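You operate a simulated robot arm through the tools that you are given. There is no shell and no other tool. Be economical: measure what you need, move in short steps, check, and stop when the job is done.

You run a simulated robot arm. Do the job below in one go: nothing can be reset, and whatever is moved stays where it is left.

TASK
Release the clamped board, stack it on the plywood board and wipe up the sawdust with the blue rag.
Fine: put the rag back. What is to be rubbed or washed off counts as gone when no trace of it is left.

The check looks at the end state, three seconds after you hand in, the way a careful person would. Anything else that was tipped, shoved, dropped, spilled or broken makes it a failure.

THE ROBOT
A 7-joint arm with a two-finger parallel gripper, fixed in place. Base frame: the origin is at the foot of the arm, x ahead of it, y to its left, z up; the work surface is at about z = 0. Units: mm, rad, N and s.
With the tool pointing down near the work surface it reaches from about 220 to 580 mm from the base axis. Its first joint turns from -1.152 to 1.152 rad. Payload 2.5 kg.
The TCP is the grasp point between the finger pads, 23 mm short of the fingertips. In the tool frame z runs along the fingers and y along their closing line. Largest opening 94 mm; finger width 38, thickness 10; the body of the gripper, 54 by 96 mm, starts 39 mm behind the TCP.
Orientation is that of the tool frame in the base frame, as a unit quaternion [w, x, y, z]. With the fingers straight down and closing along the base's y, the tool's x points along the base's -x, its y along +y and its z along -z.

THE INTERFACE
- The arm moves only by the tool arm_command. Its argument "plan" is one flat list of numbers, 6 for each row, row after row: the shift along the base's x, y, z in units of 20 mm (1.0 is 20 mm), then the turn, a rotation vector about the base's x, y, z in units of 5 degrees (1.0 is 5 degrees). In form: [dx, dy, dz, rx, ry, rz, dx, dy, dz, rx, ry, rz, ...]. A call has 1 to 12 rows; each row shifts and turns the commanded pose from where the row before left it. "grip" is the closure in counts, from 0 (fully open) to 255 (shut), set as the call begins (left out, the last holds). A call with a number of a shift or a turn outside -1 to 1 is refused whole. Each row takes 0.2 s and may step no farther than 50 mm and 0.15 rad from the row before; otherwise, or with a gripper value out of range, the whole call is refused. A pose out of reach is approached as far as the arm can. The call stops where the force on the tool passes 70 N (or 10 N more than at its start, if that is more) or the arm is blocked; 0.2 s more then pass. Each finger travels about 108 mm/s and halts on what it meets, pressing with about 37 N; the grip force reading is that of the motor and also rises with nothing between the fingers. The clock runs only during rows and for 0.2 s after the last one: add rows that do not move to give the fingers time. It gives the time, the measured TCP pose, the force on the tool (base axes), the opening and the grip force at its end, in the units of the frame above (readings bear some noise), with the torque about the TCP (base axes, N m) and any sound that the robot's microphone picked up, and new pictures: "pictures" is both (left out), scene, wrist or none.
- Cameras (640 x 400 px; columns grow to the right, rows downward): "scene" is fixed at [116.9, -402.3, 552.1]; the picture's right is [0.86, -0.51, 0.00], its down [-0.26, -0.43, -0.87] and it looks along [0.44, 0.74, -0.50] (base axes); focal length 310 px, centre (320, 200). "wrist" rides on the gripper at [86, 16, -74] in the tool frame; the picture's right is [-0.18, 0.98, 0.00], its down [-0.58, -0.11, -0.81] and it looks along [-0.79, -0.15, 0.59] (tool axes); focal length 243 px, centre (320, 200). There is no depth. A picture from a camera that has moved, and an enlarged one, comes with that camera's place and axes in the base frame and with its lens.
- zoom(camera, box): a new picture of the part [left, top, right, bottom] of that camera's present view, enlarged. It takes no simulated time.
- close_job(): hands the job in; it is judged then, once.

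Go step by step. Nothing tells you positions but the pictures and the camera data: compare them with the known pose of the tool, close in by small moves and look again before you grip or let go. The budget is 120 turns and 200 pictures, counting those below and the enlarged ones. Unless the task says otherwise, let go and move clear before handing in, and close with one line.

The tools are called after ">>>" by a JSON object that holds its "name" and its "arguments". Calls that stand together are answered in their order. arm_command: Moves the arm, as the interface text tells. Its arguments: {"type":"object","properties":{"plan":{"type":"array"},"grip":{"type":"number"},"pictures":{"type":"string","enum":["both","scene","wrist","none"]}},"required":["plan"]} The other tools are called the same way: zoom (camera, box) takes an enlarged picture of a part of a camera's view; close_job () hands the job in.

At the start:

```text
t: 0.0
tool_pos: [390.8, 164.1, 346.1]
ee_rot: [0.0, 0.0, 1.0, 0.0]
contact_force: [0.1, 0.5, -0.5]
ft_torque: [0.0, 0.03, 0.03]
gripper_width: 94.2
gripper_force: 0.0
```

scene: 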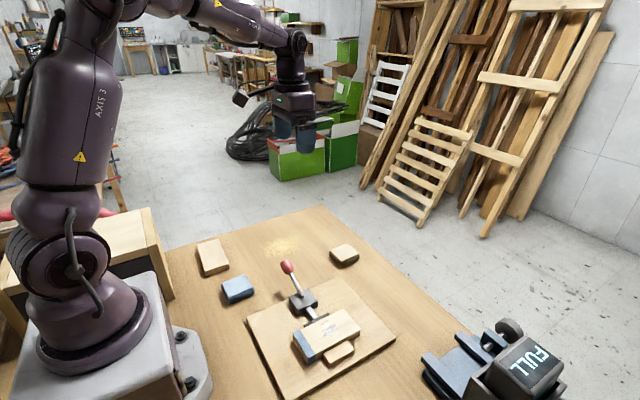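
wrist: 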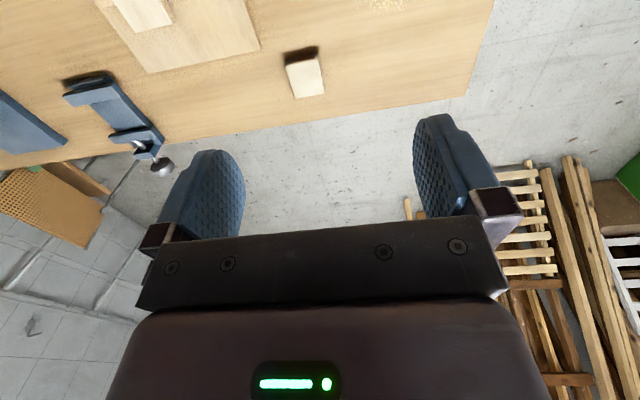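

I see a toggle clamp with a red handle on a base board, a small board under it, a blue rag, a sawdust patch and two more blocks. I'll enlarge the scene first.

>>> {"name": "zoom", "arguments": {"camera": "scene", "box": [230, 240, 410, 400]}}

>>> {"name": "zoom", "arguments": {"camera": "scene", "box": [180, 210, 380, 320]}}

>>> {"name": "zoom", "arguments": {"camera": "scene", "box": [400, 300, 580, 400]}}

```text
2.50 times, centred on (320, 320) of scene
camera zoom: at [116.9, -402.3, 552.1], right [0.86, -0.51, 0.0], down [-0.26, -0.43, -0.87], along [0.44, 0.74, -0.5], focal length 776 px, centre (320, -100)
```

zoom: 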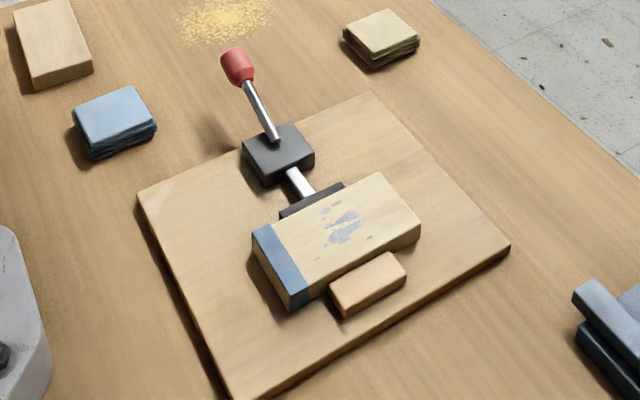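

```text
3.20 times, centred on (280, 265) of scene
camera zoom: at [116.9, -402.3, 552.1], right [0.86, -0.51, 0.0], down [-0.26, -0.43, -0.87], along [0.44, 0.74, -0.5], focal length 993 px, centre (448, -8)
```

zoom: 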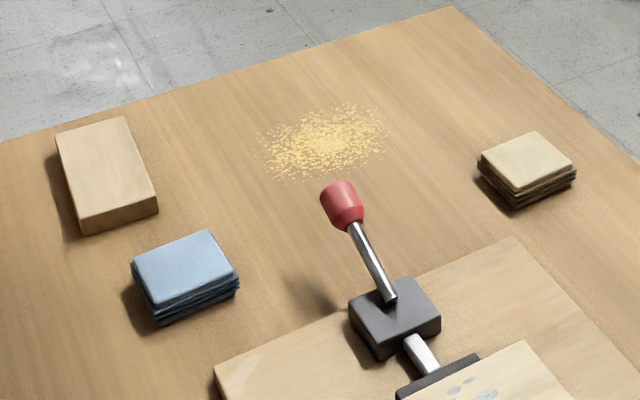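

```text
3.56 times, centred on (490, 350) of scene
camera zoom: at [116.9, -402.3, 552.1], right [0.86, -0.51, 0.0], down [-0.26, -0.43, -0.87], along [0.44, 0.74, -0.5], focal length 1103 px, centre (-284, -333)
```

zoom: 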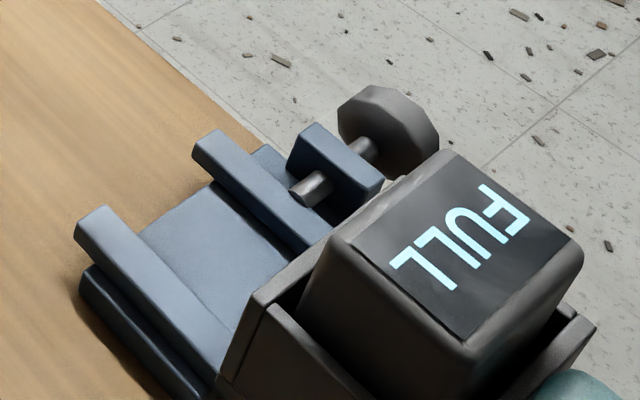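

Estimated positions: sawdust (372,243), rag (215,134), plain block (192,278), beige stack (496,107), clamped board (326,-86), clamp body (320,10). I'll move the wrist camera over the clamp for a second view.

>>> {"name": "arm_command", "arguments": {"plan": [-0.875, -0.9, -0.29, 0, 0, 0, -0.875, -0.9, -0.29, 0, 0, 0, -0.875, -0.9, -0.29, 0, 0, 0, -0.875, -0.9, -0.29, 0, 0, 0, -0.875, -0.9, -0.29, 0, 0, 0, -0.875, -0.9, -0.29, 0, 0, 0, -0.875, -0.9, -0.29, 0, 0, 0, -0.875, -0.9, -0.29, 0, 0, 0], "pictures": "both"}}

```text
t: 1.8
tool_pos: [249.1, 19.2, 302.1]
ee_rot: [0.0, 0.0, 1.0, 0.0]
contact_force: [0.4, -0.4, -0.1]
ft_torque: [-0.02, 0.0, -0.01]
gripper_width: 94.1
gripper_force: 0.1
camera wrist: at [163.2, 36.4, 375.7], right [0.18, 0.98, 0.0], down [0.58, -0.11, 0.81], along [0.79, -0.15, -0.59], focal length 243 px, centre (320, 200)
```

scene: 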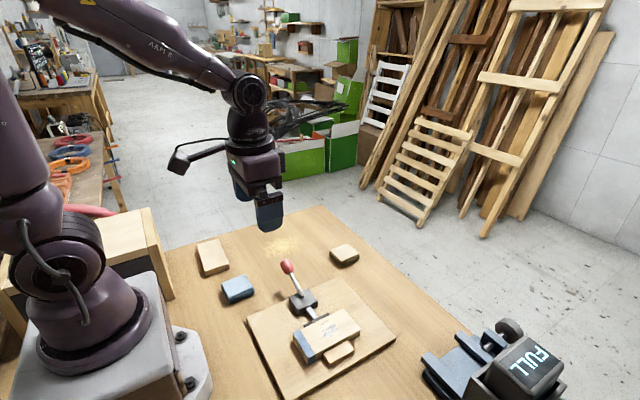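
wrist: 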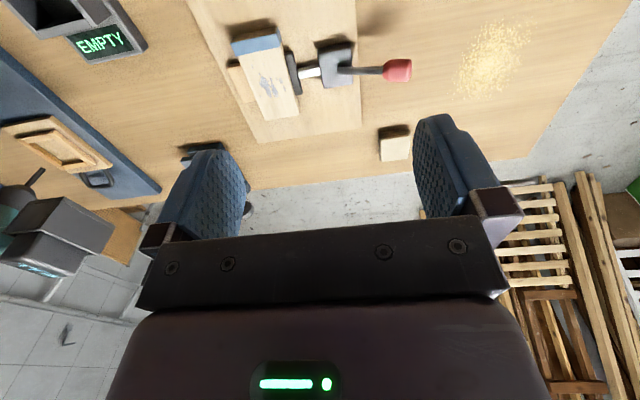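

A second view shows further objects on the -y side, including an "EMPTY" display. I'll enlarge.

>>> {"name": "zoom", "arguments": {"camera": "wrist", "box": [180, 0, 440, 160]}}

>>> {"name": "zoom", "arguments": {"camera": "wrist", "box": [0, 0, 240, 150]}}

```text
2.46 times, centred on (310, 80) of wrist
camera zoom: at [163.2, 36.4, 375.7], right [0.18, 0.98, 0.0], down [0.58, -0.11, 0.81], along [0.79, -0.15, -0.59], focal length 597 px, centre (345, 495)
```

zoom: 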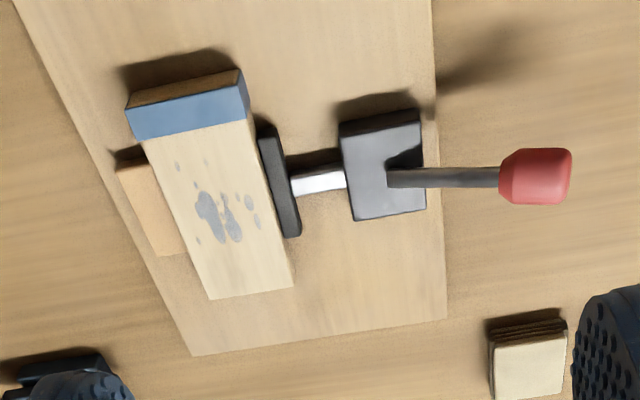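

```text
2.67 times, centred on (120, 75) of wrist
camera zoom: at [163.2, 36.4, 375.7], right [0.18, 0.98, 0.0], down [0.58, -0.11, 0.81], along [0.79, -0.15, -0.59], focal length 647 px, centre (853, 533)
```

zoom: 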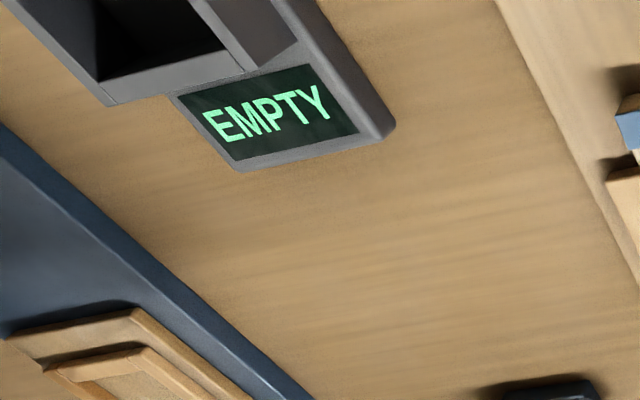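

I need to identify which piece is the plywood board, so I'll look at the -y side of the table as well.

>>> {"name": "arm_command", "arguments": {"plan": [0, -1, 0.3, 0, 0, 0, 0, -1, 0.3, 0, 0, 0, 0, -1, 0.3, 0, 0, 0, 0, -1, 0.3, 0, 0, 0, 0, -1, 0.3, 0, 0, 0, 0, -1, 0.3, 0, 0, 0, 0, -1, 0.3, 0, 0, 0, 0, -1, 0.3, 0, 0, 0, 0, -1, 0.3, 0, 0, 0, 0, -1, 0.3, 0, 0, 0], "pictures": "wrist"}}

>>> {"name": "zoom", "arguments": {"camera": "scene", "box": [180, 225, 260, 310]}}

>>> {"name": "zoom", "arguments": {"camera": "scene", "box": [310, 230, 380, 275]}}

```text
t: 4.0
tool_pos: [248.6, -181.9, 360.5]
ee_rot: [0.0, -0.001, 1.0, 0.0]
contact_force: [-0.5, 0.1, -0.6]
ft_torque: [-0.02, 0.0, 0.01]
gripper_width: 93.8
gripper_force: 0.1
camera wrist: at [163.2, -163.9, 435.4], right [0.18, 0.98, 0.0], down [0.58, -0.11, 0.81], along [0.79, -0.15, -0.59], focal length 243 px, centre (320, 200)
```

wrist: 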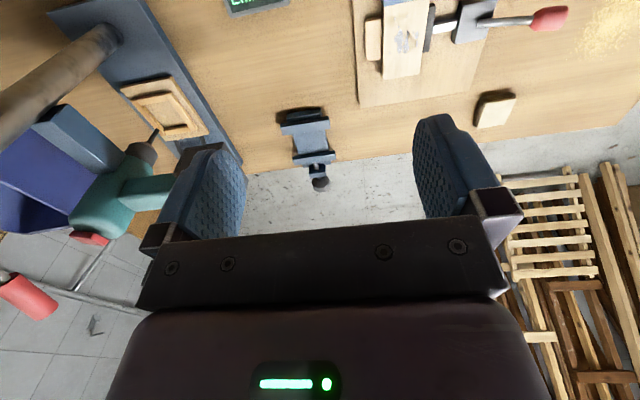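

```text
4.71 times, centred on (220, 268) of scene
camera zoom: at [116.9, -402.3, 552.1], right [0.86, -0.51, 0.0], down [-0.26, -0.43, -0.87], along [0.44, 0.74, -0.5], focal length 1460 px, centre (791, -118)
```

zoom: 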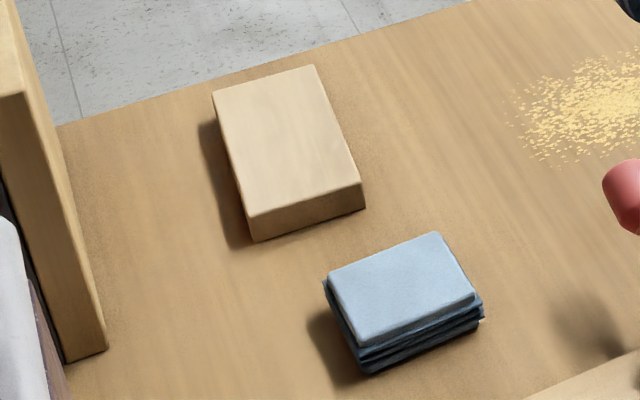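

```text
8.89 times, centred on (345, 252) of scene
camera zoom: at [116.9, -402.3, 552.1], right [0.86, -0.51, 0.0], down [-0.26, -0.43, -0.87], along [0.44, 0.74, -0.5], focal length 2758 px, centre (98, -267)
```

zoom: 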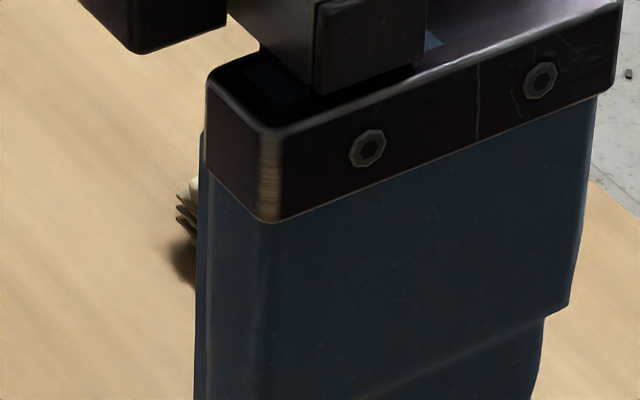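

The plain block at about (195,286), with its long side along y, is the only other board, so I take it as the plywood. The clamp lever runs from about (329,30,30) to a red knob at (329,105,57). I'll turn the tool 90° so the fingers close along x, and move above the knob.

>>> {"name": "arm_command", "arguments": {"plan": [0.335, 1, 0, 0, 0, 1, 0.335, 1, 0, 0, 0, 1, 0.335, 1, 0, 0, 0, 1, 0.335, 1, 0, 0, 0, 1, 0.335, 1, 0, 0, 0, 1, 0.335, 1, 0, 0, 0, 1, 0.335, 1, 0, 0, 0, 1, 0.335, 1, 0, 0, 0, 1, 0.335, 1, 0, 0, 0, 1, 0.335, 1, 0, 0, 0, 1, 0.335, 1, 0, 0, 0, 1, 0.335, 1, 0, 0, 0, 1], "pictures": "none"}}

>>> {"name": "arm_command", "arguments": {"plan": [0, 0.4, -1, 0, 0, 1, 0, 0.4, -1, 0, 0, 1, 0, 0.4, -1, 0, 0, 1, 0, 0.4, -1, 0, 0, 1, 0, 0.4, -1, 0, 0, 1, 0, 0.4, -1, 0, 0, 1, 0, 0, -1, 0, 0, 0, 0, 0, -1, 0, 0, 0]}}

```text
t: 6.6
tool_pos: [330.9, 59.2, 359.6]
ee_rot: [0.0, -0.5, 0.866, 0.001]
contact_force: [-0.3, 0.1, 1.2]
ft_torque: [-0.03, -0.01, 0.0]
gripper_width: 93.9
gripper_force: 0.1
```

```text
t: 8.4
tool_pos: [330.7, 106.5, 199.5]
ee_rot: [0.001, 0.707, -0.707, 0.0]
contact_force: [0.3, 0.1, -0.2]
ft_torque: [-0.02, 0.01, 0.02]
gripper_width: 94.0
gripper_force: 0.1
camera wrist: at [313.3, 21.3, 274.8], right [-0.98, 0.18, 0.0], down [0.11, 0.58, 0.81], along [0.15, 0.79, -0.59], focal length 243 px, centre (320, 200)
```

scene: 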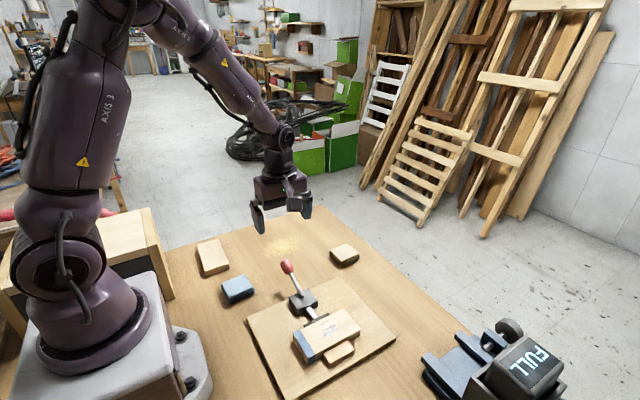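
wrist: 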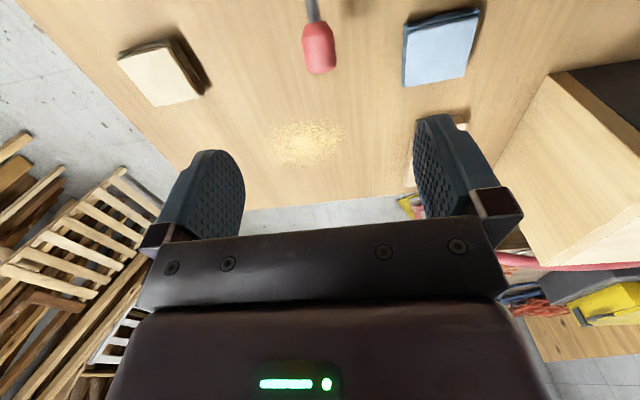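

The wrist view confirms the knob at about (330,106,57). I'll descend over it.

>>> {"name": "arm_command", "arguments": {"plan": [0, 0, -1, 0, 0, 0, 0, 0, -1, 0, 0, 0, 0, 0, -1, 0, 0, 0, 0, 0, -1, 0, 0, 0, 0, 0, -1, 0, 0, 0, 0, 0, -1, 0, 0, 0, 0, 0, -1, 0, 0, 0]}}

>>> {"name": "zoom", "arguments": {"camera": "scene", "box": [230, 210, 350, 330]}}

```text
t: 10.0
tool_pos: [329.1, 107.0, 61.1]
ee_rot: [-0.001, 0.708, -0.707, 0.0]
contact_force: [-0.7, 0.3, -0.3]
ft_torque: [-0.01, 0.01, 0.05]
gripper_width: 94.0
gripper_force: 0.0
camera wrist: at [313.4, 21.2, 135.9], right [-0.98, 0.18, 0.0], down [0.11, 0.58, 0.81], along [0.15, 0.79, -0.59], focal length 243 px, centre (320, 200)
```

scene: 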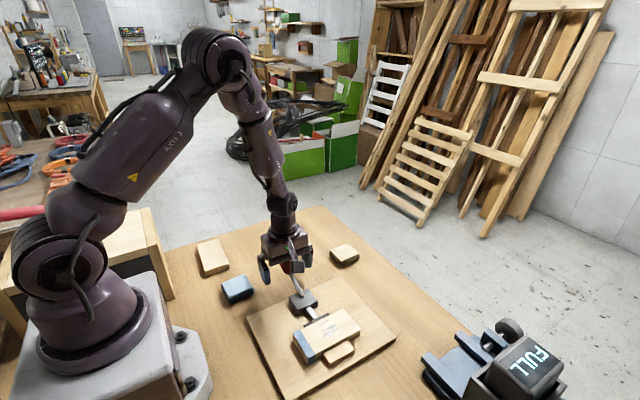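
wrist: 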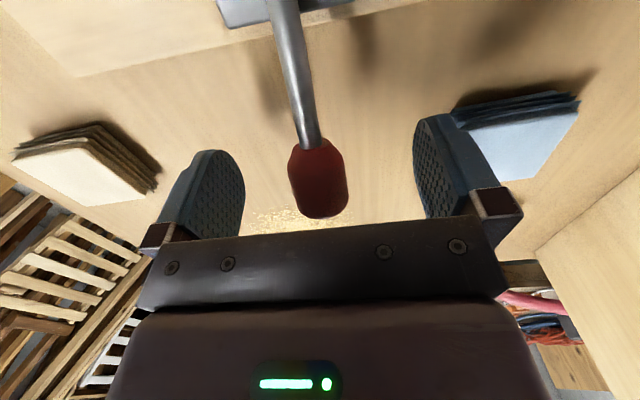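

```text
3.33 times, centred on (290, 270) of scene
camera zoom: at [116.9, -402.3, 552.1], right [0.86, -0.51, 0.0], down [-0.26, -0.43, -0.87], along [0.44, 0.74, -0.5], focal length 1034 px, centre (420, -33)
```

zoom: 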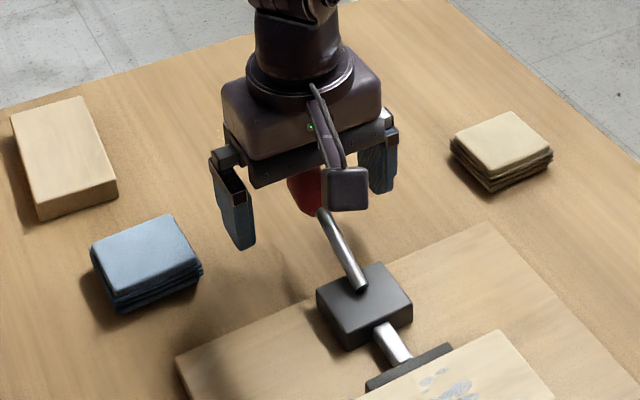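

The knob sits centrally between the fingers. I'll close on it.

>>> {"name": "arm_command", "arguments": {"plan": [0, 0, 0, 0, 0, 0, 0, 0, 0, 0, 0, 0, 0, 0, 0, 0, 0, 0], "grip": 255, "pictures": "wrist"}}

```text
t: 10.8
tool_pos: [329.9, 106.0, 62.0]
ee_rot: [0.0, -0.707, 0.707, 0.001]
contact_force: [4.2, -0.9, -7.4]
ft_torque: [0.45, 0.03, 0.05]
gripper_width: 24.9
gripper_force: 44.9
camera wrist: at [313.6, 21.1, 136.1], right [-0.98, 0.18, 0.0], down [0.11, 0.58, 0.81], along [0.15, 0.79, -0.59], focal length 243 px, centre (320, 200)
```

wrist: 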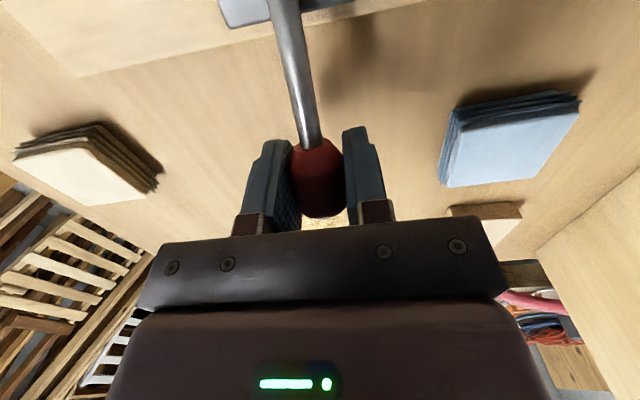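

The knob is gripped. I'll lift the lever along an arc about the clamp pivot, watching the force.

>>> {"name": "arm_command", "arguments": {"plan": [0, -0.16, 0.34, 0, 0, 0, 0, -0.195, 0.33, 0, 0, 0, 0, -0.215, 0.305, 0, 0, 0, 0, -0.25, 0.29, 0, 0, 0]}}

```text
t: 11.8
tool_pos: [329.8, 92.8, 87.1]
ee_rot: [-0.001, 0.709, -0.705, -0.001]
contact_force: [-3.6, 17.1, -4.6]
ft_torque: [1.22, 0.06, -0.02]
gripper_width: 25.3
gripper_force: 44.7
camera wrist: at [313.9, 7.3, 161.7], right [-0.98, 0.18, 0.0], down [0.11, 0.58, 0.81], along [0.15, 0.79, -0.59], focal length 243 px, centre (320, 200)
```

scene: 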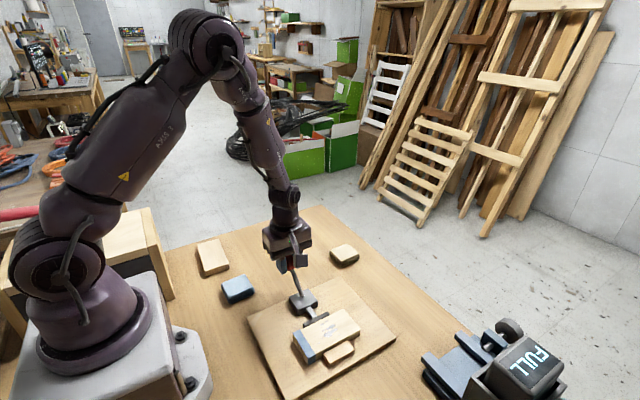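
wrist: 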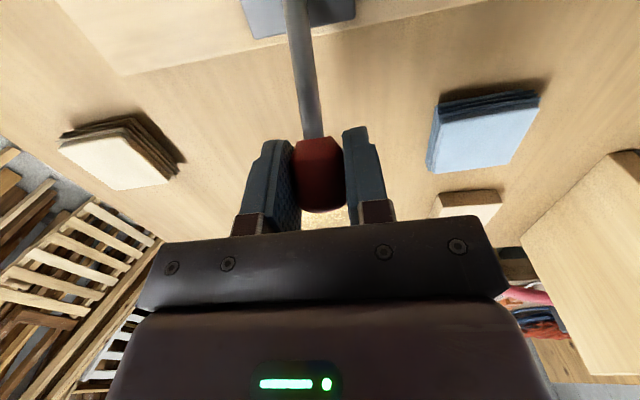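

The force is modest and suggests a slightly larger radius, about 94 mm with the pivot near y=17, z=31. I'll continue on the corrected arc.

>>> {"name": "arm_command", "arguments": {"plan": [0, -0.135, 0.325, 0, 0, 0, 0, -0.35, 0.35, 0, 0, 0, 0, -0.38, 0.305, 0, 0, 0, 0, -0.415, 0.27, 0, 0, 0]}}

>>> {"name": "zoom", "arguments": {"camera": "scene", "box": [230, 220, 380, 370]}}

```text
t: 12.8
tool_pos: [330.5, 65.8, 112.5]
ee_rot: [0.0, -0.707, 0.707, 0.0]
contact_force: [0.9, 11.6, -15.4]
ft_torque: [1.34, -0.03, -0.01]
gripper_width: 24.8
gripper_force: 45.4
camera wrist: at [313.7, -19.9, 186.3], right [-0.98, 0.18, 0.0], down [0.11, 0.58, 0.81], along [0.15, 0.79, -0.59], focal length 243 px, centre (320, 200)
```

scene: 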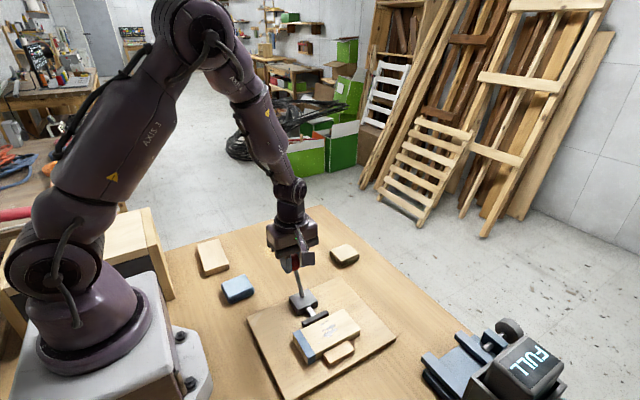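
wrist: 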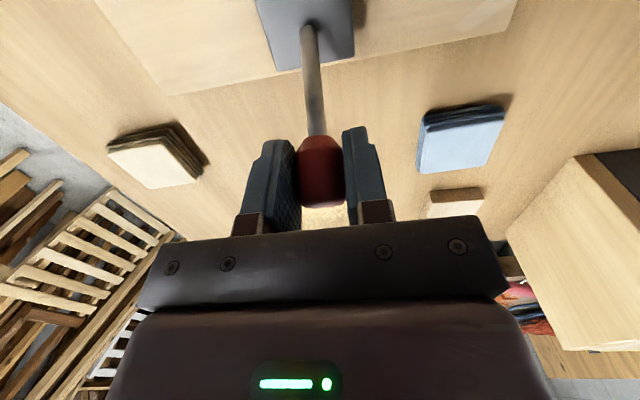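

```text
2.67 times, centred on (305, 295) of scene
camera zoom: at [116.9, -402.3, 552.1], right [0.86, -0.51, 0.0], down [-0.26, -0.43, -0.87], along [0.44, 0.74, -0.5], focal length 827 px, centre (360, -53)
```

zoom: 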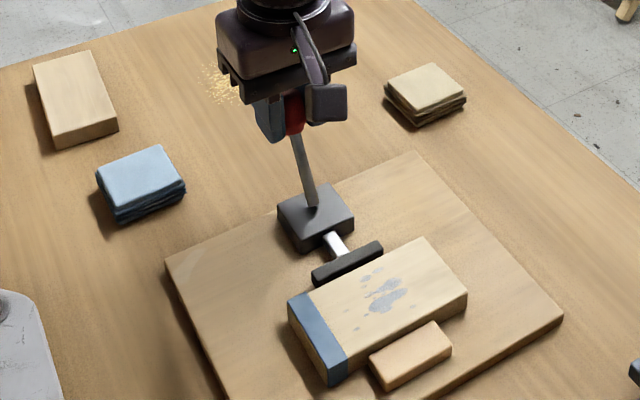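

The pad is already backing away from the board. I'll continue the arc towards vertical.

>>> {"name": "arm_command", "arguments": {"plan": [0, -0.36, 0.2, 0, 0, 0, 0, -0.5, 0.215, 0, 0, 0, 0, -0.495, 0.15, 0, 0, 0, 0, -0.51, 0.1, 0, 0, 0, 0, -0.515, 0.045, 0, 0, 0], "pictures": "none"}}

>>> {"name": "zoom", "arguments": {"camera": "scene", "box": [230, 220, 380, 370]}}

```text
t: 14.0
tool_pos: [329.7, 20.1, 125.3]
ee_rot: [-0.001, 0.709, -0.705, -0.002]
contact_force: [-7.1, 32.4, -9.0]
ft_torque: [1.0, 0.13, -0.01]
gripper_width: 24.7
gripper_force: 44.7
```

```text
2.67 times, centred on (305, 295) of scene
camera zoom: at [116.9, -402.3, 552.1], right [0.86, -0.51, 0.0], down [-0.26, -0.43, -0.87], along [0.44, 0.74, -0.5], focal length 827 px, centre (360, -53)
```

zoom: 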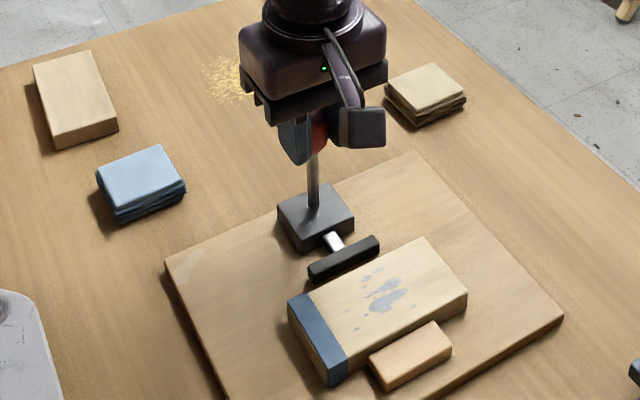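

The lever is nearly vertical and the pad is clear. Resistance is rising, so I'll nudge a bit further to see whether this is the end stop.

>>> {"name": "arm_command", "arguments": {"plan": [0, -0.25, 0, 0, 0, 0, 0, 0, 0, 0, 0, 0], "pictures": "none"}}

```text
t: 14.6
tool_pos: [330.3, 16.7, 125.4]
ee_rot: [-0.001, 0.709, -0.705, -0.004]
contact_force: [-11.6, 36.1, -2.4]
ft_torque: [0.71, 0.21, 0.09]
gripper_width: 24.8
gripper_force: 44.7
```

>>> {"name": "arm_command", "arguments": {"plan": [0, -0.4, -0.02, 0, 0, 0, 0, -0.4, -0.06, 0, 0, 0, 0, 0, 0, 0, 0, 0], "pictures": "wrist"}}

>>> {"name": "zoom", "arguments": {"camera": "scene", "box": [230, 220, 380, 370]}}

```text
t: 15.4
tool_pos: [332.5, -2.9, 124.4]
ee_rot: [0.0, -0.706, 0.708, -0.001]
contact_force: [0.3, 0.9, -0.8]
ft_torque: [-0.02, 0.01, 0.02]
gripper_width: 0.0
gripper_force: 42.2
camera wrist: at [314.4, -88.9, 199.0], right [-0.98, 0.19, 0.0], down [0.11, 0.58, 0.81], along [0.15, 0.79, -0.59], focal length 243 px, centre (320, 200)
```

wrist: 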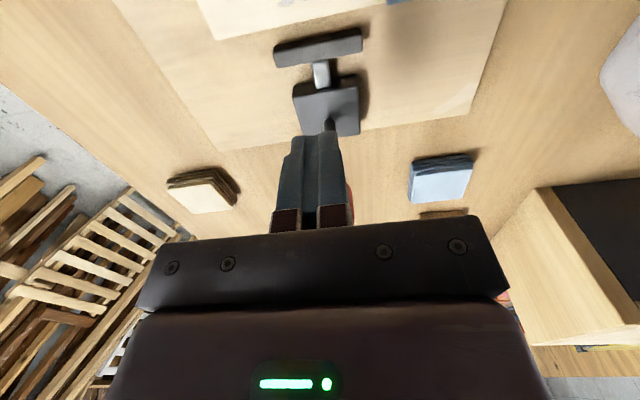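

```text
2.67 times, centred on (305, 295) of scene
camera zoom: at [116.9, -402.3, 552.1], right [0.86, -0.51, 0.0], down [-0.26, -0.43, -0.87], along [0.44, 0.74, -0.5], focal length 827 px, centre (360, -53)
```

zoom: 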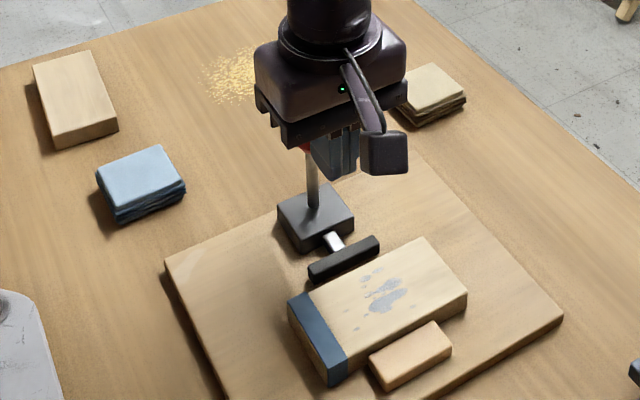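

The lever reached its end stop at vertical and the grip slid off it. The pad is well clear and the board is free. I'll back off, rise, turn back to yaw 0 and go above the board's blue end.

>>> {"name": "arm_command", "arguments": {"plan": [0, -1, 0, 0, 0, 0, 0, 0, 1, 0, 0, 0, 0, 0, 1, 0, 0, 0, 0, 0, 1, 0, 0, 0, 0, 0, 1, 0, 0, -1, 0, 0, 0, 0, 0, -1, 0, 0, 0, 0, 0, -1, 0, 0, 0, 0, 0, -1, 0, 0, 0, 0, 0, -1, 0, 0, 0, 0, 0, -1, 0, 0, 0, 0, 0, -1, 0, 0, 0, 0, 0, -1], "grip": 50, "pictures": "none"}}

>>> {"name": "arm_command", "arguments": {"plan": [-0.27, -0.23, 0, 0, 0, -1, -0.27, -0.23, 0, 0, 0, -1, -0.27, -0.23, 0, 0, 0, -1, -0.27, -0.23, 0, 0, 0, -1, -0.27, -0.23, 0, 0, 0, -1, -0.27, -0.23, 0, 0, 0, -1, -0.27, -0.23, 0, 0, 0, -1, -0.27, -0.23, 0, 0, 0, -1, -0.27, -0.23, 0, 0, 0, -1, -0.27, -0.23, 0, 0, 0, -1]}}

>>> {"name": "zoom", "arguments": {"camera": "wrist", "box": [200, 0, 440, 150]}}

>>> {"name": "zoom", "arguments": {"camera": "scene", "box": [230, 240, 410, 400]}}

```text
t: 18.0
tool_pos: [330.4, -21.9, 203.7]
ee_rot: [0.0, -0.421, 0.907, 0.0]
contact_force: [0.7, 1.0, -0.2]
ft_torque: [-0.01, 0.02, -0.01]
gripper_width: 75.4
gripper_force: 0.0
```

```text
t: 20.2
tool_pos: [275.6, -69.3, 202.7]
ee_rot: [0.001, 0.001, 1.0, 0.0]
contact_force: [0.0, 0.0, -1.0]
ft_torque: [-0.04, 0.02, -0.03]
gripper_width: 75.8
gripper_force: 0.0
camera wrist: at [188.9, -51.3, 278.1], right [0.19, 0.98, 0.0], down [0.58, -0.11, 0.81], along [0.79, -0.15, -0.59], focal length 243 px, centre (320, 200)
```

scene: 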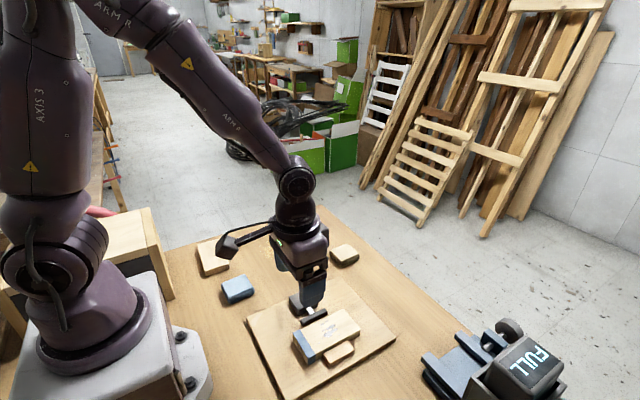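
wrist: 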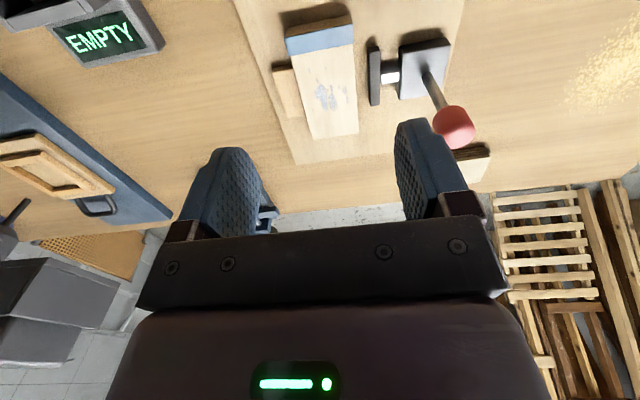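

```text
2.67 times, centred on (320, 75) of wrist
camera zoom: at [188.9, -51.3, 278.1], right [0.19, 0.98, 0.0], down [0.58, -0.11, 0.81], along [0.79, -0.15, -0.59], focal length 647 px, centre (320, 533)
```

zoom: 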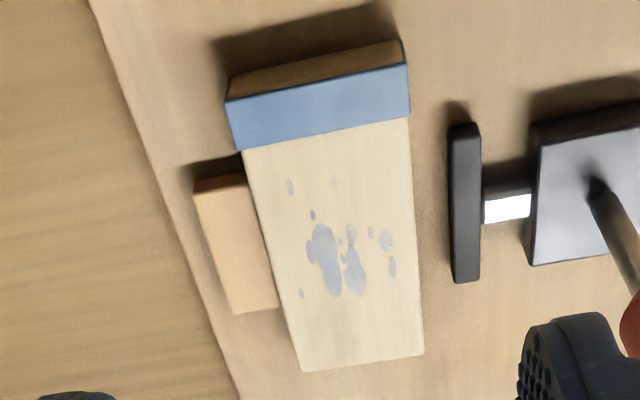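

```text
2.50 times, centred on (320, 320) of scene
camera zoom: at [116.9, -402.3, 552.1], right [0.86, -0.51, 0.0], down [-0.26, -0.43, -0.87], along [0.44, 0.74, -0.5], focal length 776 px, centre (320, -100)
```

zoom: 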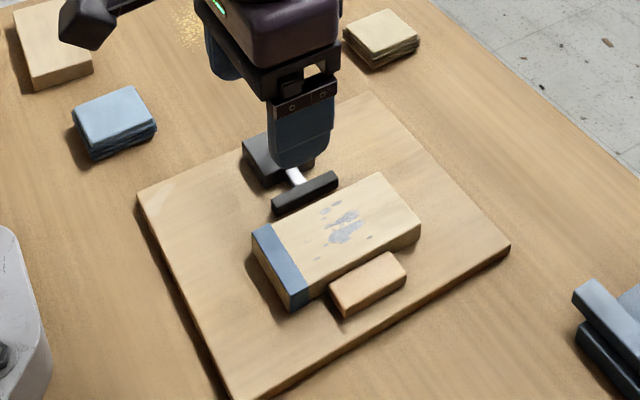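

The board spans about x 273–392, y −99 to −38, top z≈27, and the stop block begins at x≈299. I'll grip the blue end with the finger centre at x≈276, descending in two stages.

>>> {"name": "arm_command", "arguments": {"plan": [0, 0, -1, 0, 0, 0, 0, 0, -1, 0, 0, 0, 0, 0, -1, 0, 0, 0, 0, 0, -1, 0, 0, 0, 0, 0, -1, 0, 0, 0, 0, 0, -1, 0, 0, 0, 0, 0, -0.75, 0, 0, 0]}}

>>> {"name": "zoom", "arguments": {"camera": "scene", "box": [250, 260, 390, 380]}}

```text
t: 21.8
tool_pos: [276.7, -67.7, 68.9]
ee_rot: [0.0, 0.001, 1.0, 0.0]
contact_force: [0.5, -0.7, 0.1]
ft_torque: [0.01, -0.03, 0.01]
gripper_width: 75.6
gripper_force: 0.1
camera wrist: at [190.0, -51.3, 143.0], right [0.18, 0.98, 0.0], down [0.58, -0.11, 0.81], along [0.79, -0.15, -0.59], focal length 243 px, centre (320, 200)
```

scene: 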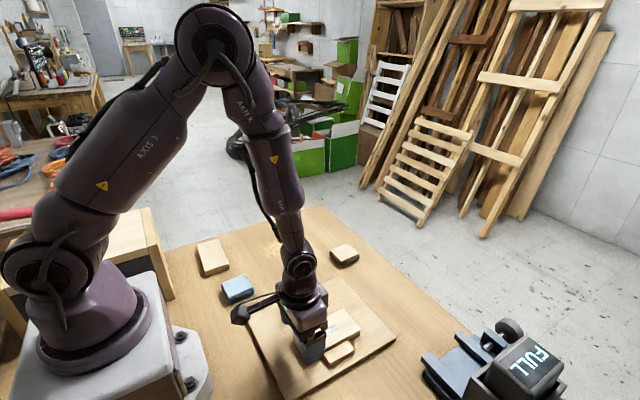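
wrist: 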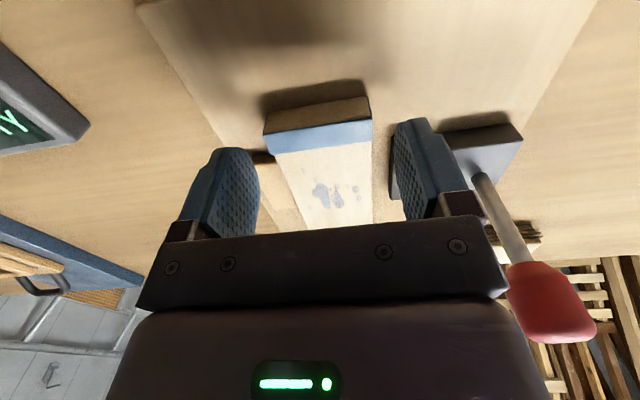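

```text
3.33 times, centred on (320, 320) of scene
camera zoom: at [116.9, -402.3, 552.1], right [0.86, -0.51, 0.0], down [-0.26, -0.43, -0.87], along [0.44, 0.74, -0.5], focal length 1034 px, centre (320, -200)
```

zoom: 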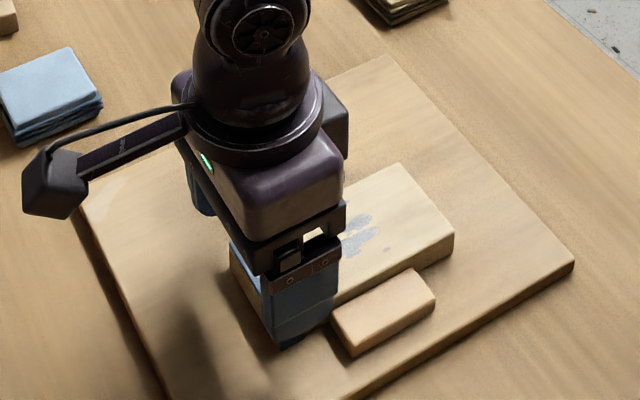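

Alignment is good. I'll descend the last 32 mm and close.

>>> {"name": "arm_command", "arguments": {"plan": [0, -0.04, -0.6, 0, 0, 0, 0, 0, -0.5, 0, 0, 0, 0, 0, -0.5, 0, 0, 0, 0, 0, 0, 0, 0, 0], "pictures": "wrist"}}

>>> {"name": "zoom", "arguments": {"camera": "scene", "box": [250, 260, 390, 380]}}

```text
t: 22.8
tool_pos: [276.8, -69.9, 36.9]
ee_rot: [0.0, 0.001, 1.0, 0.0]
contact_force: [-1.1, -0.7, 0.1]
ft_torque: [0.0, 0.03, -0.01]
gripper_width: 75.4
gripper_force: 0.0
camera wrist: at [190.0, -52.5, 111.4], right [0.19, 0.98, 0.0], down [0.58, -0.11, 0.81], along [0.79, -0.15, -0.59], focal length 243 px, centre (320, 200)
```

wrist: 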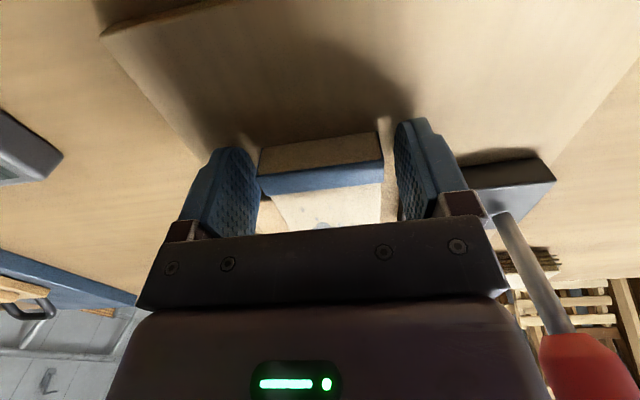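

```text
3.33 times, centred on (320, 320) of scene
camera zoom: at [116.9, -402.3, 552.1], right [0.86, -0.51, 0.0], down [-0.26, -0.43, -0.87], along [0.44, 0.74, -0.5], focal length 1034 px, centre (320, -200)
```

zoom: 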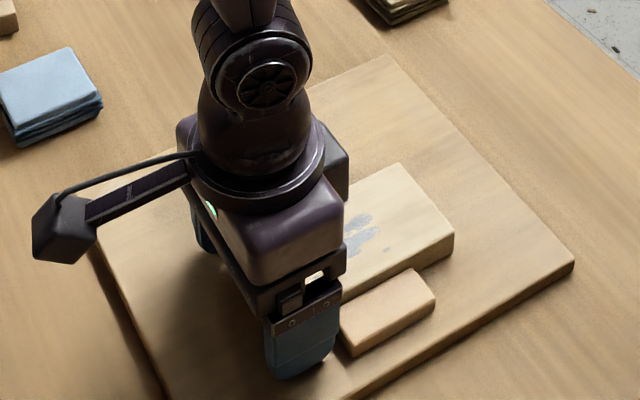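

>>> {"name": "arm_command", "arguments": {"plan": [0, 0, 0, 0, 0, 0, 0, 0, 0, 0, 0, 0], "grip": 255, "pictures": "none"}}

>>> {"name": "arm_command", "arguments": {"plan": [0, 0.06, 0.2, 0, 0, 0, 0, 0.06, 0.3, 0, 0, 0, 0, 0, 0.5, 0, 0, 0, 0, 0, 0.5, 0, 0, 0]}}

```text
t: 23.4
tool_pos: [276.1, -69.7, 37.4]
ee_rot: [0.0, -0.001, 1.0, 0.0]
contact_force: [-0.5, 0.4, -0.1]
ft_torque: [0.01, -0.01, -0.02]
gripper_width: 59.1
gripper_force: 37.2
```

```text
t: 24.4
tool_pos: [275.7, -65.9, 67.2]
ee_rot: [0.0, 0.0, 1.0, -0.001]
contact_force: [0.3, 0.7, -1.1]
ft_torque: [0.05, 0.08, 0.02]
gripper_width: 59.0
gripper_force: 36.2
camera wrist: at [189.1, -49.4, 141.4], right [0.18, 0.98, 0.0], down [0.58, -0.11, 0.81], along [0.79, -0.15, -0.59], focal length 243 px, centre (320, 200)
```

scene: 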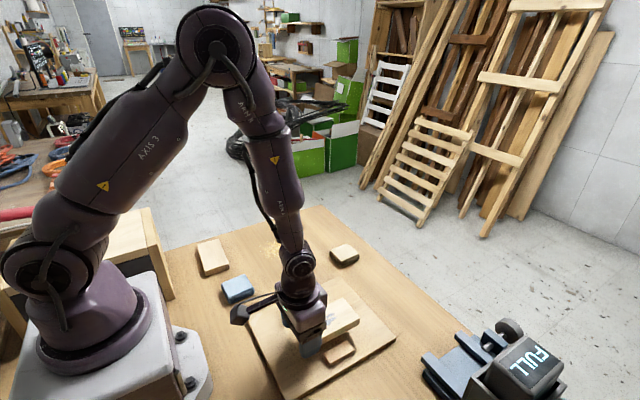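
wrist: 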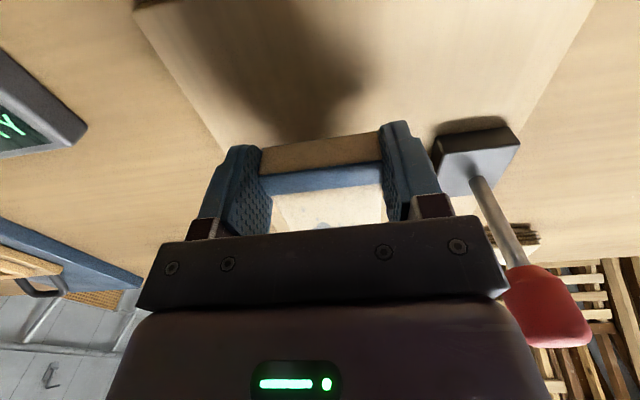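

The board is held level. I'll raise it, turn 90° and carry it to a spot beside the plywood for a measuring view.

>>> {"name": "arm_command", "arguments": {"plan": [0, 0, 1, 0, 0, 0, 0, 0, 1, 0, 0, 0, 0, 0, 1, 0, 0, 0, 0, 0, 1, 0, 0, 0, 0, 0, 1, 0, 0, 0, 0, 0, 1, 0, 0, 0, 0, 0, 1, 0, 0, 0, 0.04, 0.75, 0, 0, 0, 1, 0.04, 0.75, 0, 0, 0, 1, 0.04, 0.75, 0, 0, 0, 1, 0.04, 0.75, 0, 0, 0, 1, 0.04, 0.75, 0, 0, 0, 1], "pictures": "none"}}

>>> {"name": "arm_command", "arguments": {"plan": [0.04, 0.75, 0, 0, 0, 1, 0.04, 0.75, 0, 0, 0, 1, 0.04, 0.75, 0, 0, 0, 1, 0.04, 0.75, 0, 0, 0, 1, 0.04, 0.75, 0, 0, 0, 1, 0.04, 0.75, 0, 0, 0, 1, 0.04, 0.75, 0, 0, 0, 1, 0.04, 0.75, 0, 0, 0, 1], "pictures": "none"}}

>>> {"name": "arm_command", "arguments": {"plan": [0.04, 0.75, 0, 0, 0, 1, 0.04, 0.75, 0, 0, 0, 1, 0.04, 0.75, 0, 0, 0, 1, 0.04, 0.75, 0, 0, 0, 1, 0.04, 0.75, 0, 0, 0, 1, 0, 0, 0, 0, 0, 0]}}

```text
t: 27.0
tool_pos: [281.2, 8.9, 205.8]
ee_rot: [0.0, -0.217, 0.976, -0.001]
contact_force: [-0.9, 0.1, -0.6]
ft_torque: [-0.01, 0.03, -0.01]
gripper_width: 59.2
gripper_force: 36.9
```

```text
t: 28.8
tool_pos: [286.5, 127.5, 206.8]
ee_rot: [0.0, -0.538, 0.843, 0.0]
contact_force: [0.1, -0.1, -0.2]
ft_torque: [-0.04, 0.0, -0.03]
gripper_width: 59.4
gripper_force: 37.0
```

```text
t: 30.2
tool_pos: [291.9, 202.9, 206.1]
ee_rot: [0.0, 0.708, -0.706, -0.001]
contact_force: [-1.1, -0.2, -1.4]
ft_torque: [-0.04, -0.02, 0.04]
gripper_width: 59.1
gripper_force: 37.0
camera wrist: at [275.3, 117.6, 281.6], right [-0.98, 0.18, 0.0], down [0.11, 0.58, 0.81], along [0.15, 0.79, -0.59], focal length 243 px, centre (320, 200)
```

scene: 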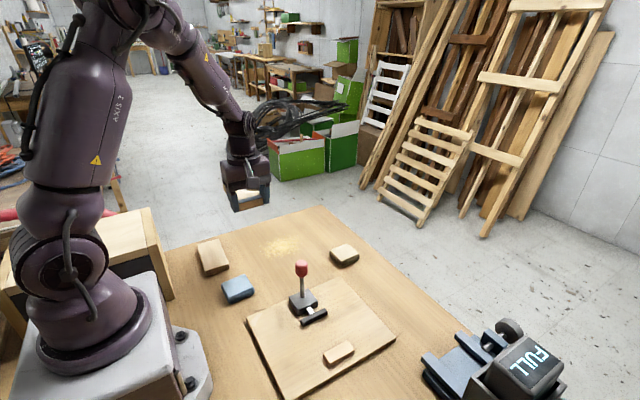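
wrist: 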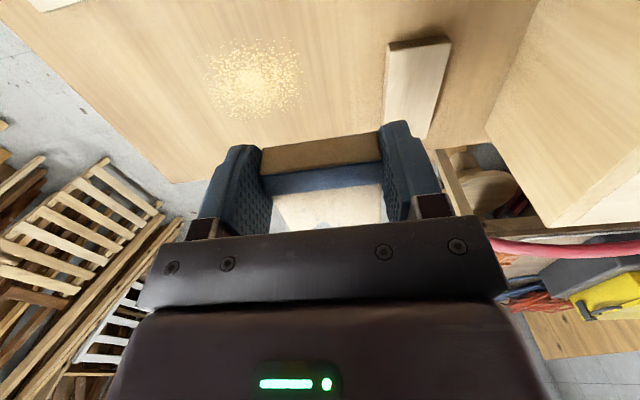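

>>> {"name": "zoom", "arguments": {"camera": "wrist", "box": [360, 20, 480, 150]}}

>>> {"name": "zoom", "arguments": {"camera": "scene", "box": [180, 225, 260, 310]}}

```text
3.08 times, centred on (420, 85) of wrist
camera zoom: at [275.3, 117.6, 281.6], right [-0.98, 0.18, 0.0], down [0.11, 0.58, 0.81], along [0.15, 0.79, -0.59], focal length 746 px, centre (12, 554)
```

zoom: 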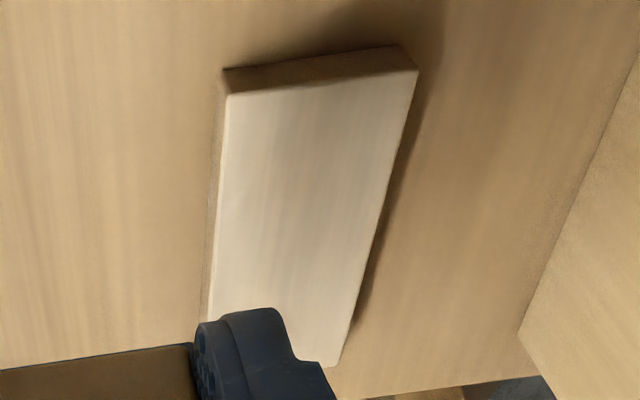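

```text
4.71 times, centred on (220, 268) of scene
camera zoom: at [116.9, -402.3, 552.1], right [0.86, -0.51, 0.0], down [-0.26, -0.43, -0.87], along [0.44, 0.74, -0.5], focal length 1460 px, centre (791, -118)
```

zoom: 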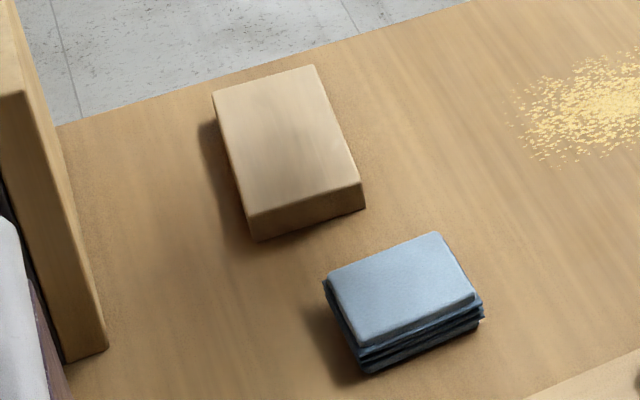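

From the wrist view the plywood centre is about (200,294), turned about 2.8° clockwise from the y axis, and the same size as the held board. I'll go above it and descend to a check height.

>>> {"name": "arm_command", "arguments": {"plan": [-0.95, 0.33, 0, 0, 0, -0.112, -0.95, 0.33, 0, 0, 0, -0.112, -0.95, 0.33, 0, 0, 0, -0.112, -0.95, 0.33, 0, 0, 0, -0.112, -0.95, 0.33, 0, 0, 0, -0.112, 0, 0, -1, 0, 0, 0, 0, 0, -1, 0, 0, 0, 0, 0, -1, 0, 0, 0, 0, 0, -1, 0, 0, 0, 0, 0, -1, 0, 0, 0, 0, 0, 0, 0, 0, 0]}}

>>> {"name": "zoom", "arguments": {"camera": "scene", "box": [170, 190, 270, 290]}}

>>> {"name": "zoom", "arguments": {"camera": "wrist", "box": [200, 90, 440, 240]}}

```text
t: 32.6
tool_pos: [195.8, 234.7, 106.7]
ee_rot: [0.0, -0.689, 0.724, 0.0]
contact_force: [0.0, 0.2, -0.7]
ft_torque: [-0.05, 0.01, 0.0]
gripper_width: 59.5
gripper_force: 37.1
camera wrist: at [175.4, 150.7, 181.7], right [-0.97, 0.23, 0.0], down [0.14, 0.58, 0.81], along [0.19, 0.78, -0.59], focal length 243 px, centre (320, 200)
```

scene: 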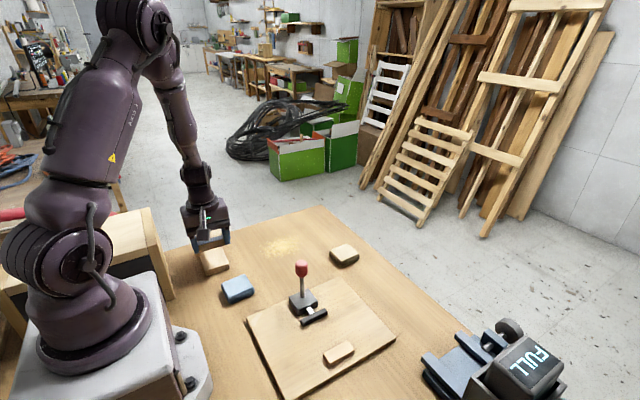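
wrist: 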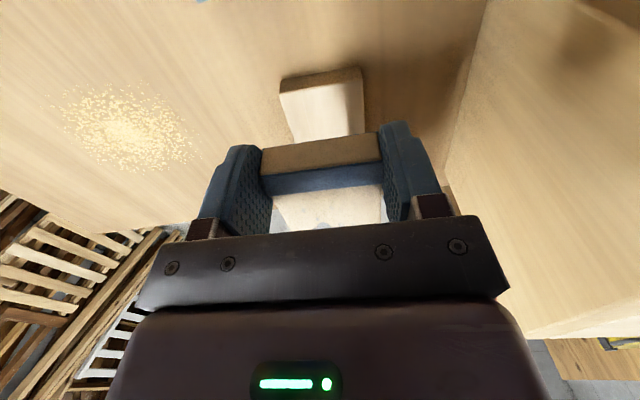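

```text
4.00 times, centred on (220, 240) of scene
camera zoom: at [116.9, -402.3, 552.1], right [0.86, -0.51, 0.0], down [-0.26, -0.43, -0.87], along [0.44, 0.74, -0.5], focal length 1241 px, centre (720, 40)
```

zoom: 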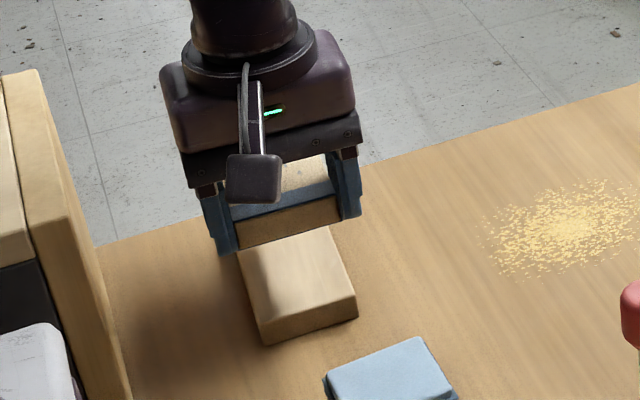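

```text
2.67 times, centred on (320, 165) of wrist
camera zoom: at [175.4, 150.7, 181.7], right [-0.97, 0.23, 0.0], down [0.14, 0.58, 0.81], along [0.19, 0.78, -0.59], focal length 647 px, centre (320, 293)
```

zoom: 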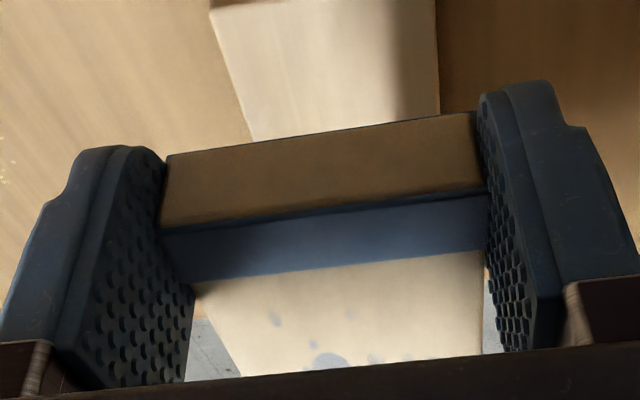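

The held board's near edge is within about 2 mm of the plywood's edge. I'll correct slightly and descend to near contact.

>>> {"name": "arm_command", "arguments": {"plan": [-0.05, 0.08, -1, 0, 0, 0, 0, 0, -0.8, 0, 0, 0, 0, 0, -0.7, 0, 0, 0, 0, 0, 0, 0, 0, 0], "pictures": "wrist"}}

>>> {"name": "zoom", "arguments": {"camera": "scene", "box": [170, 190, 270, 290]}}

```text
t: 33.6
tool_pos: [195.0, 238.2, 55.8]
ee_rot: [-0.001, -0.689, 0.725, 0.0]
contact_force: [-0.3, -0.2, -0.9]
ft_torque: [-0.06, 0.02, -0.03]
gripper_width: 59.1
gripper_force: 37.7
camera wrist: at [174.5, 153.3, 130.2], right [-0.97, 0.23, 0.0], down [0.14, 0.57, 0.81], along [0.19, 0.78, -0.59], focal length 243 px, centre (320, 200)
```

wrist: 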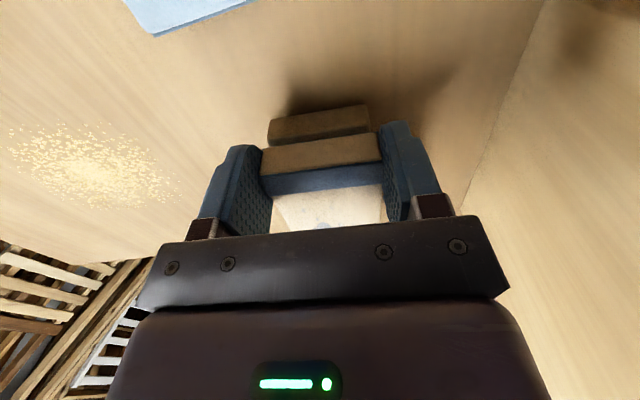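

```text
4.00 times, centred on (220, 240) of scene
camera zoom: at [116.9, -402.3, 552.1], right [0.86, -0.51, 0.0], down [-0.26, -0.43, -0.87], along [0.44, 0.74, -0.5], focal length 1241 px, centre (720, 40)
```

zoom: 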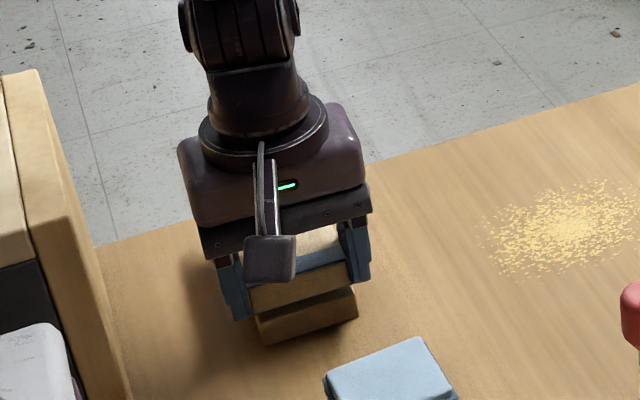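

Centred. I'll lower in small steps until contact.

>>> {"name": "arm_command", "arguments": {"plan": [0, 0, -0.12, 0, 0, 0, 0, 0, -0.12, 0, 0, 0, 0, 0, -0.1, 0, 0, 0, 0, 0, 0, 0, 0, 0], "pictures": "wrist"}}

>>> {"name": "zoom", "arguments": {"camera": "wrist", "box": [230, 90, 430, 215]}}

```text
t: 34.6
tool_pos: [194.3, 238.5, 48.8]
ee_rot: [-0.001, -0.69, 0.724, 0.0]
contact_force: [1.2, -0.1, -1.3]
ft_torque: [-0.05, -0.03, 0.01]
gripper_width: 59.5
gripper_force: 36.4
camera wrist: at [174.6, 153.6, 124.3], right [-0.97, 0.23, 0.0], down [0.14, 0.58, 0.81], along [0.19, 0.78, -0.59], focal length 243 px, centre (320, 200)
```

wrist: 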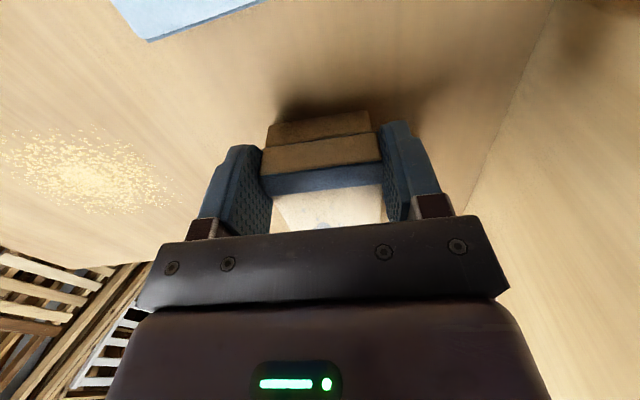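

```text
3.20 times, centred on (330, 152) of wrist
camera zoom: at [174.6, 153.6, 124.3], right [-0.97, 0.23, 0.0], down [0.14, 0.58, 0.81], along [0.19, 0.78, -0.59], focal length 776 px, centre (288, 352)
```

zoom: 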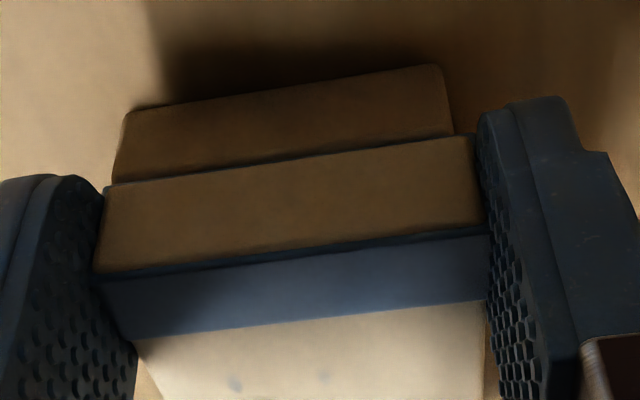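

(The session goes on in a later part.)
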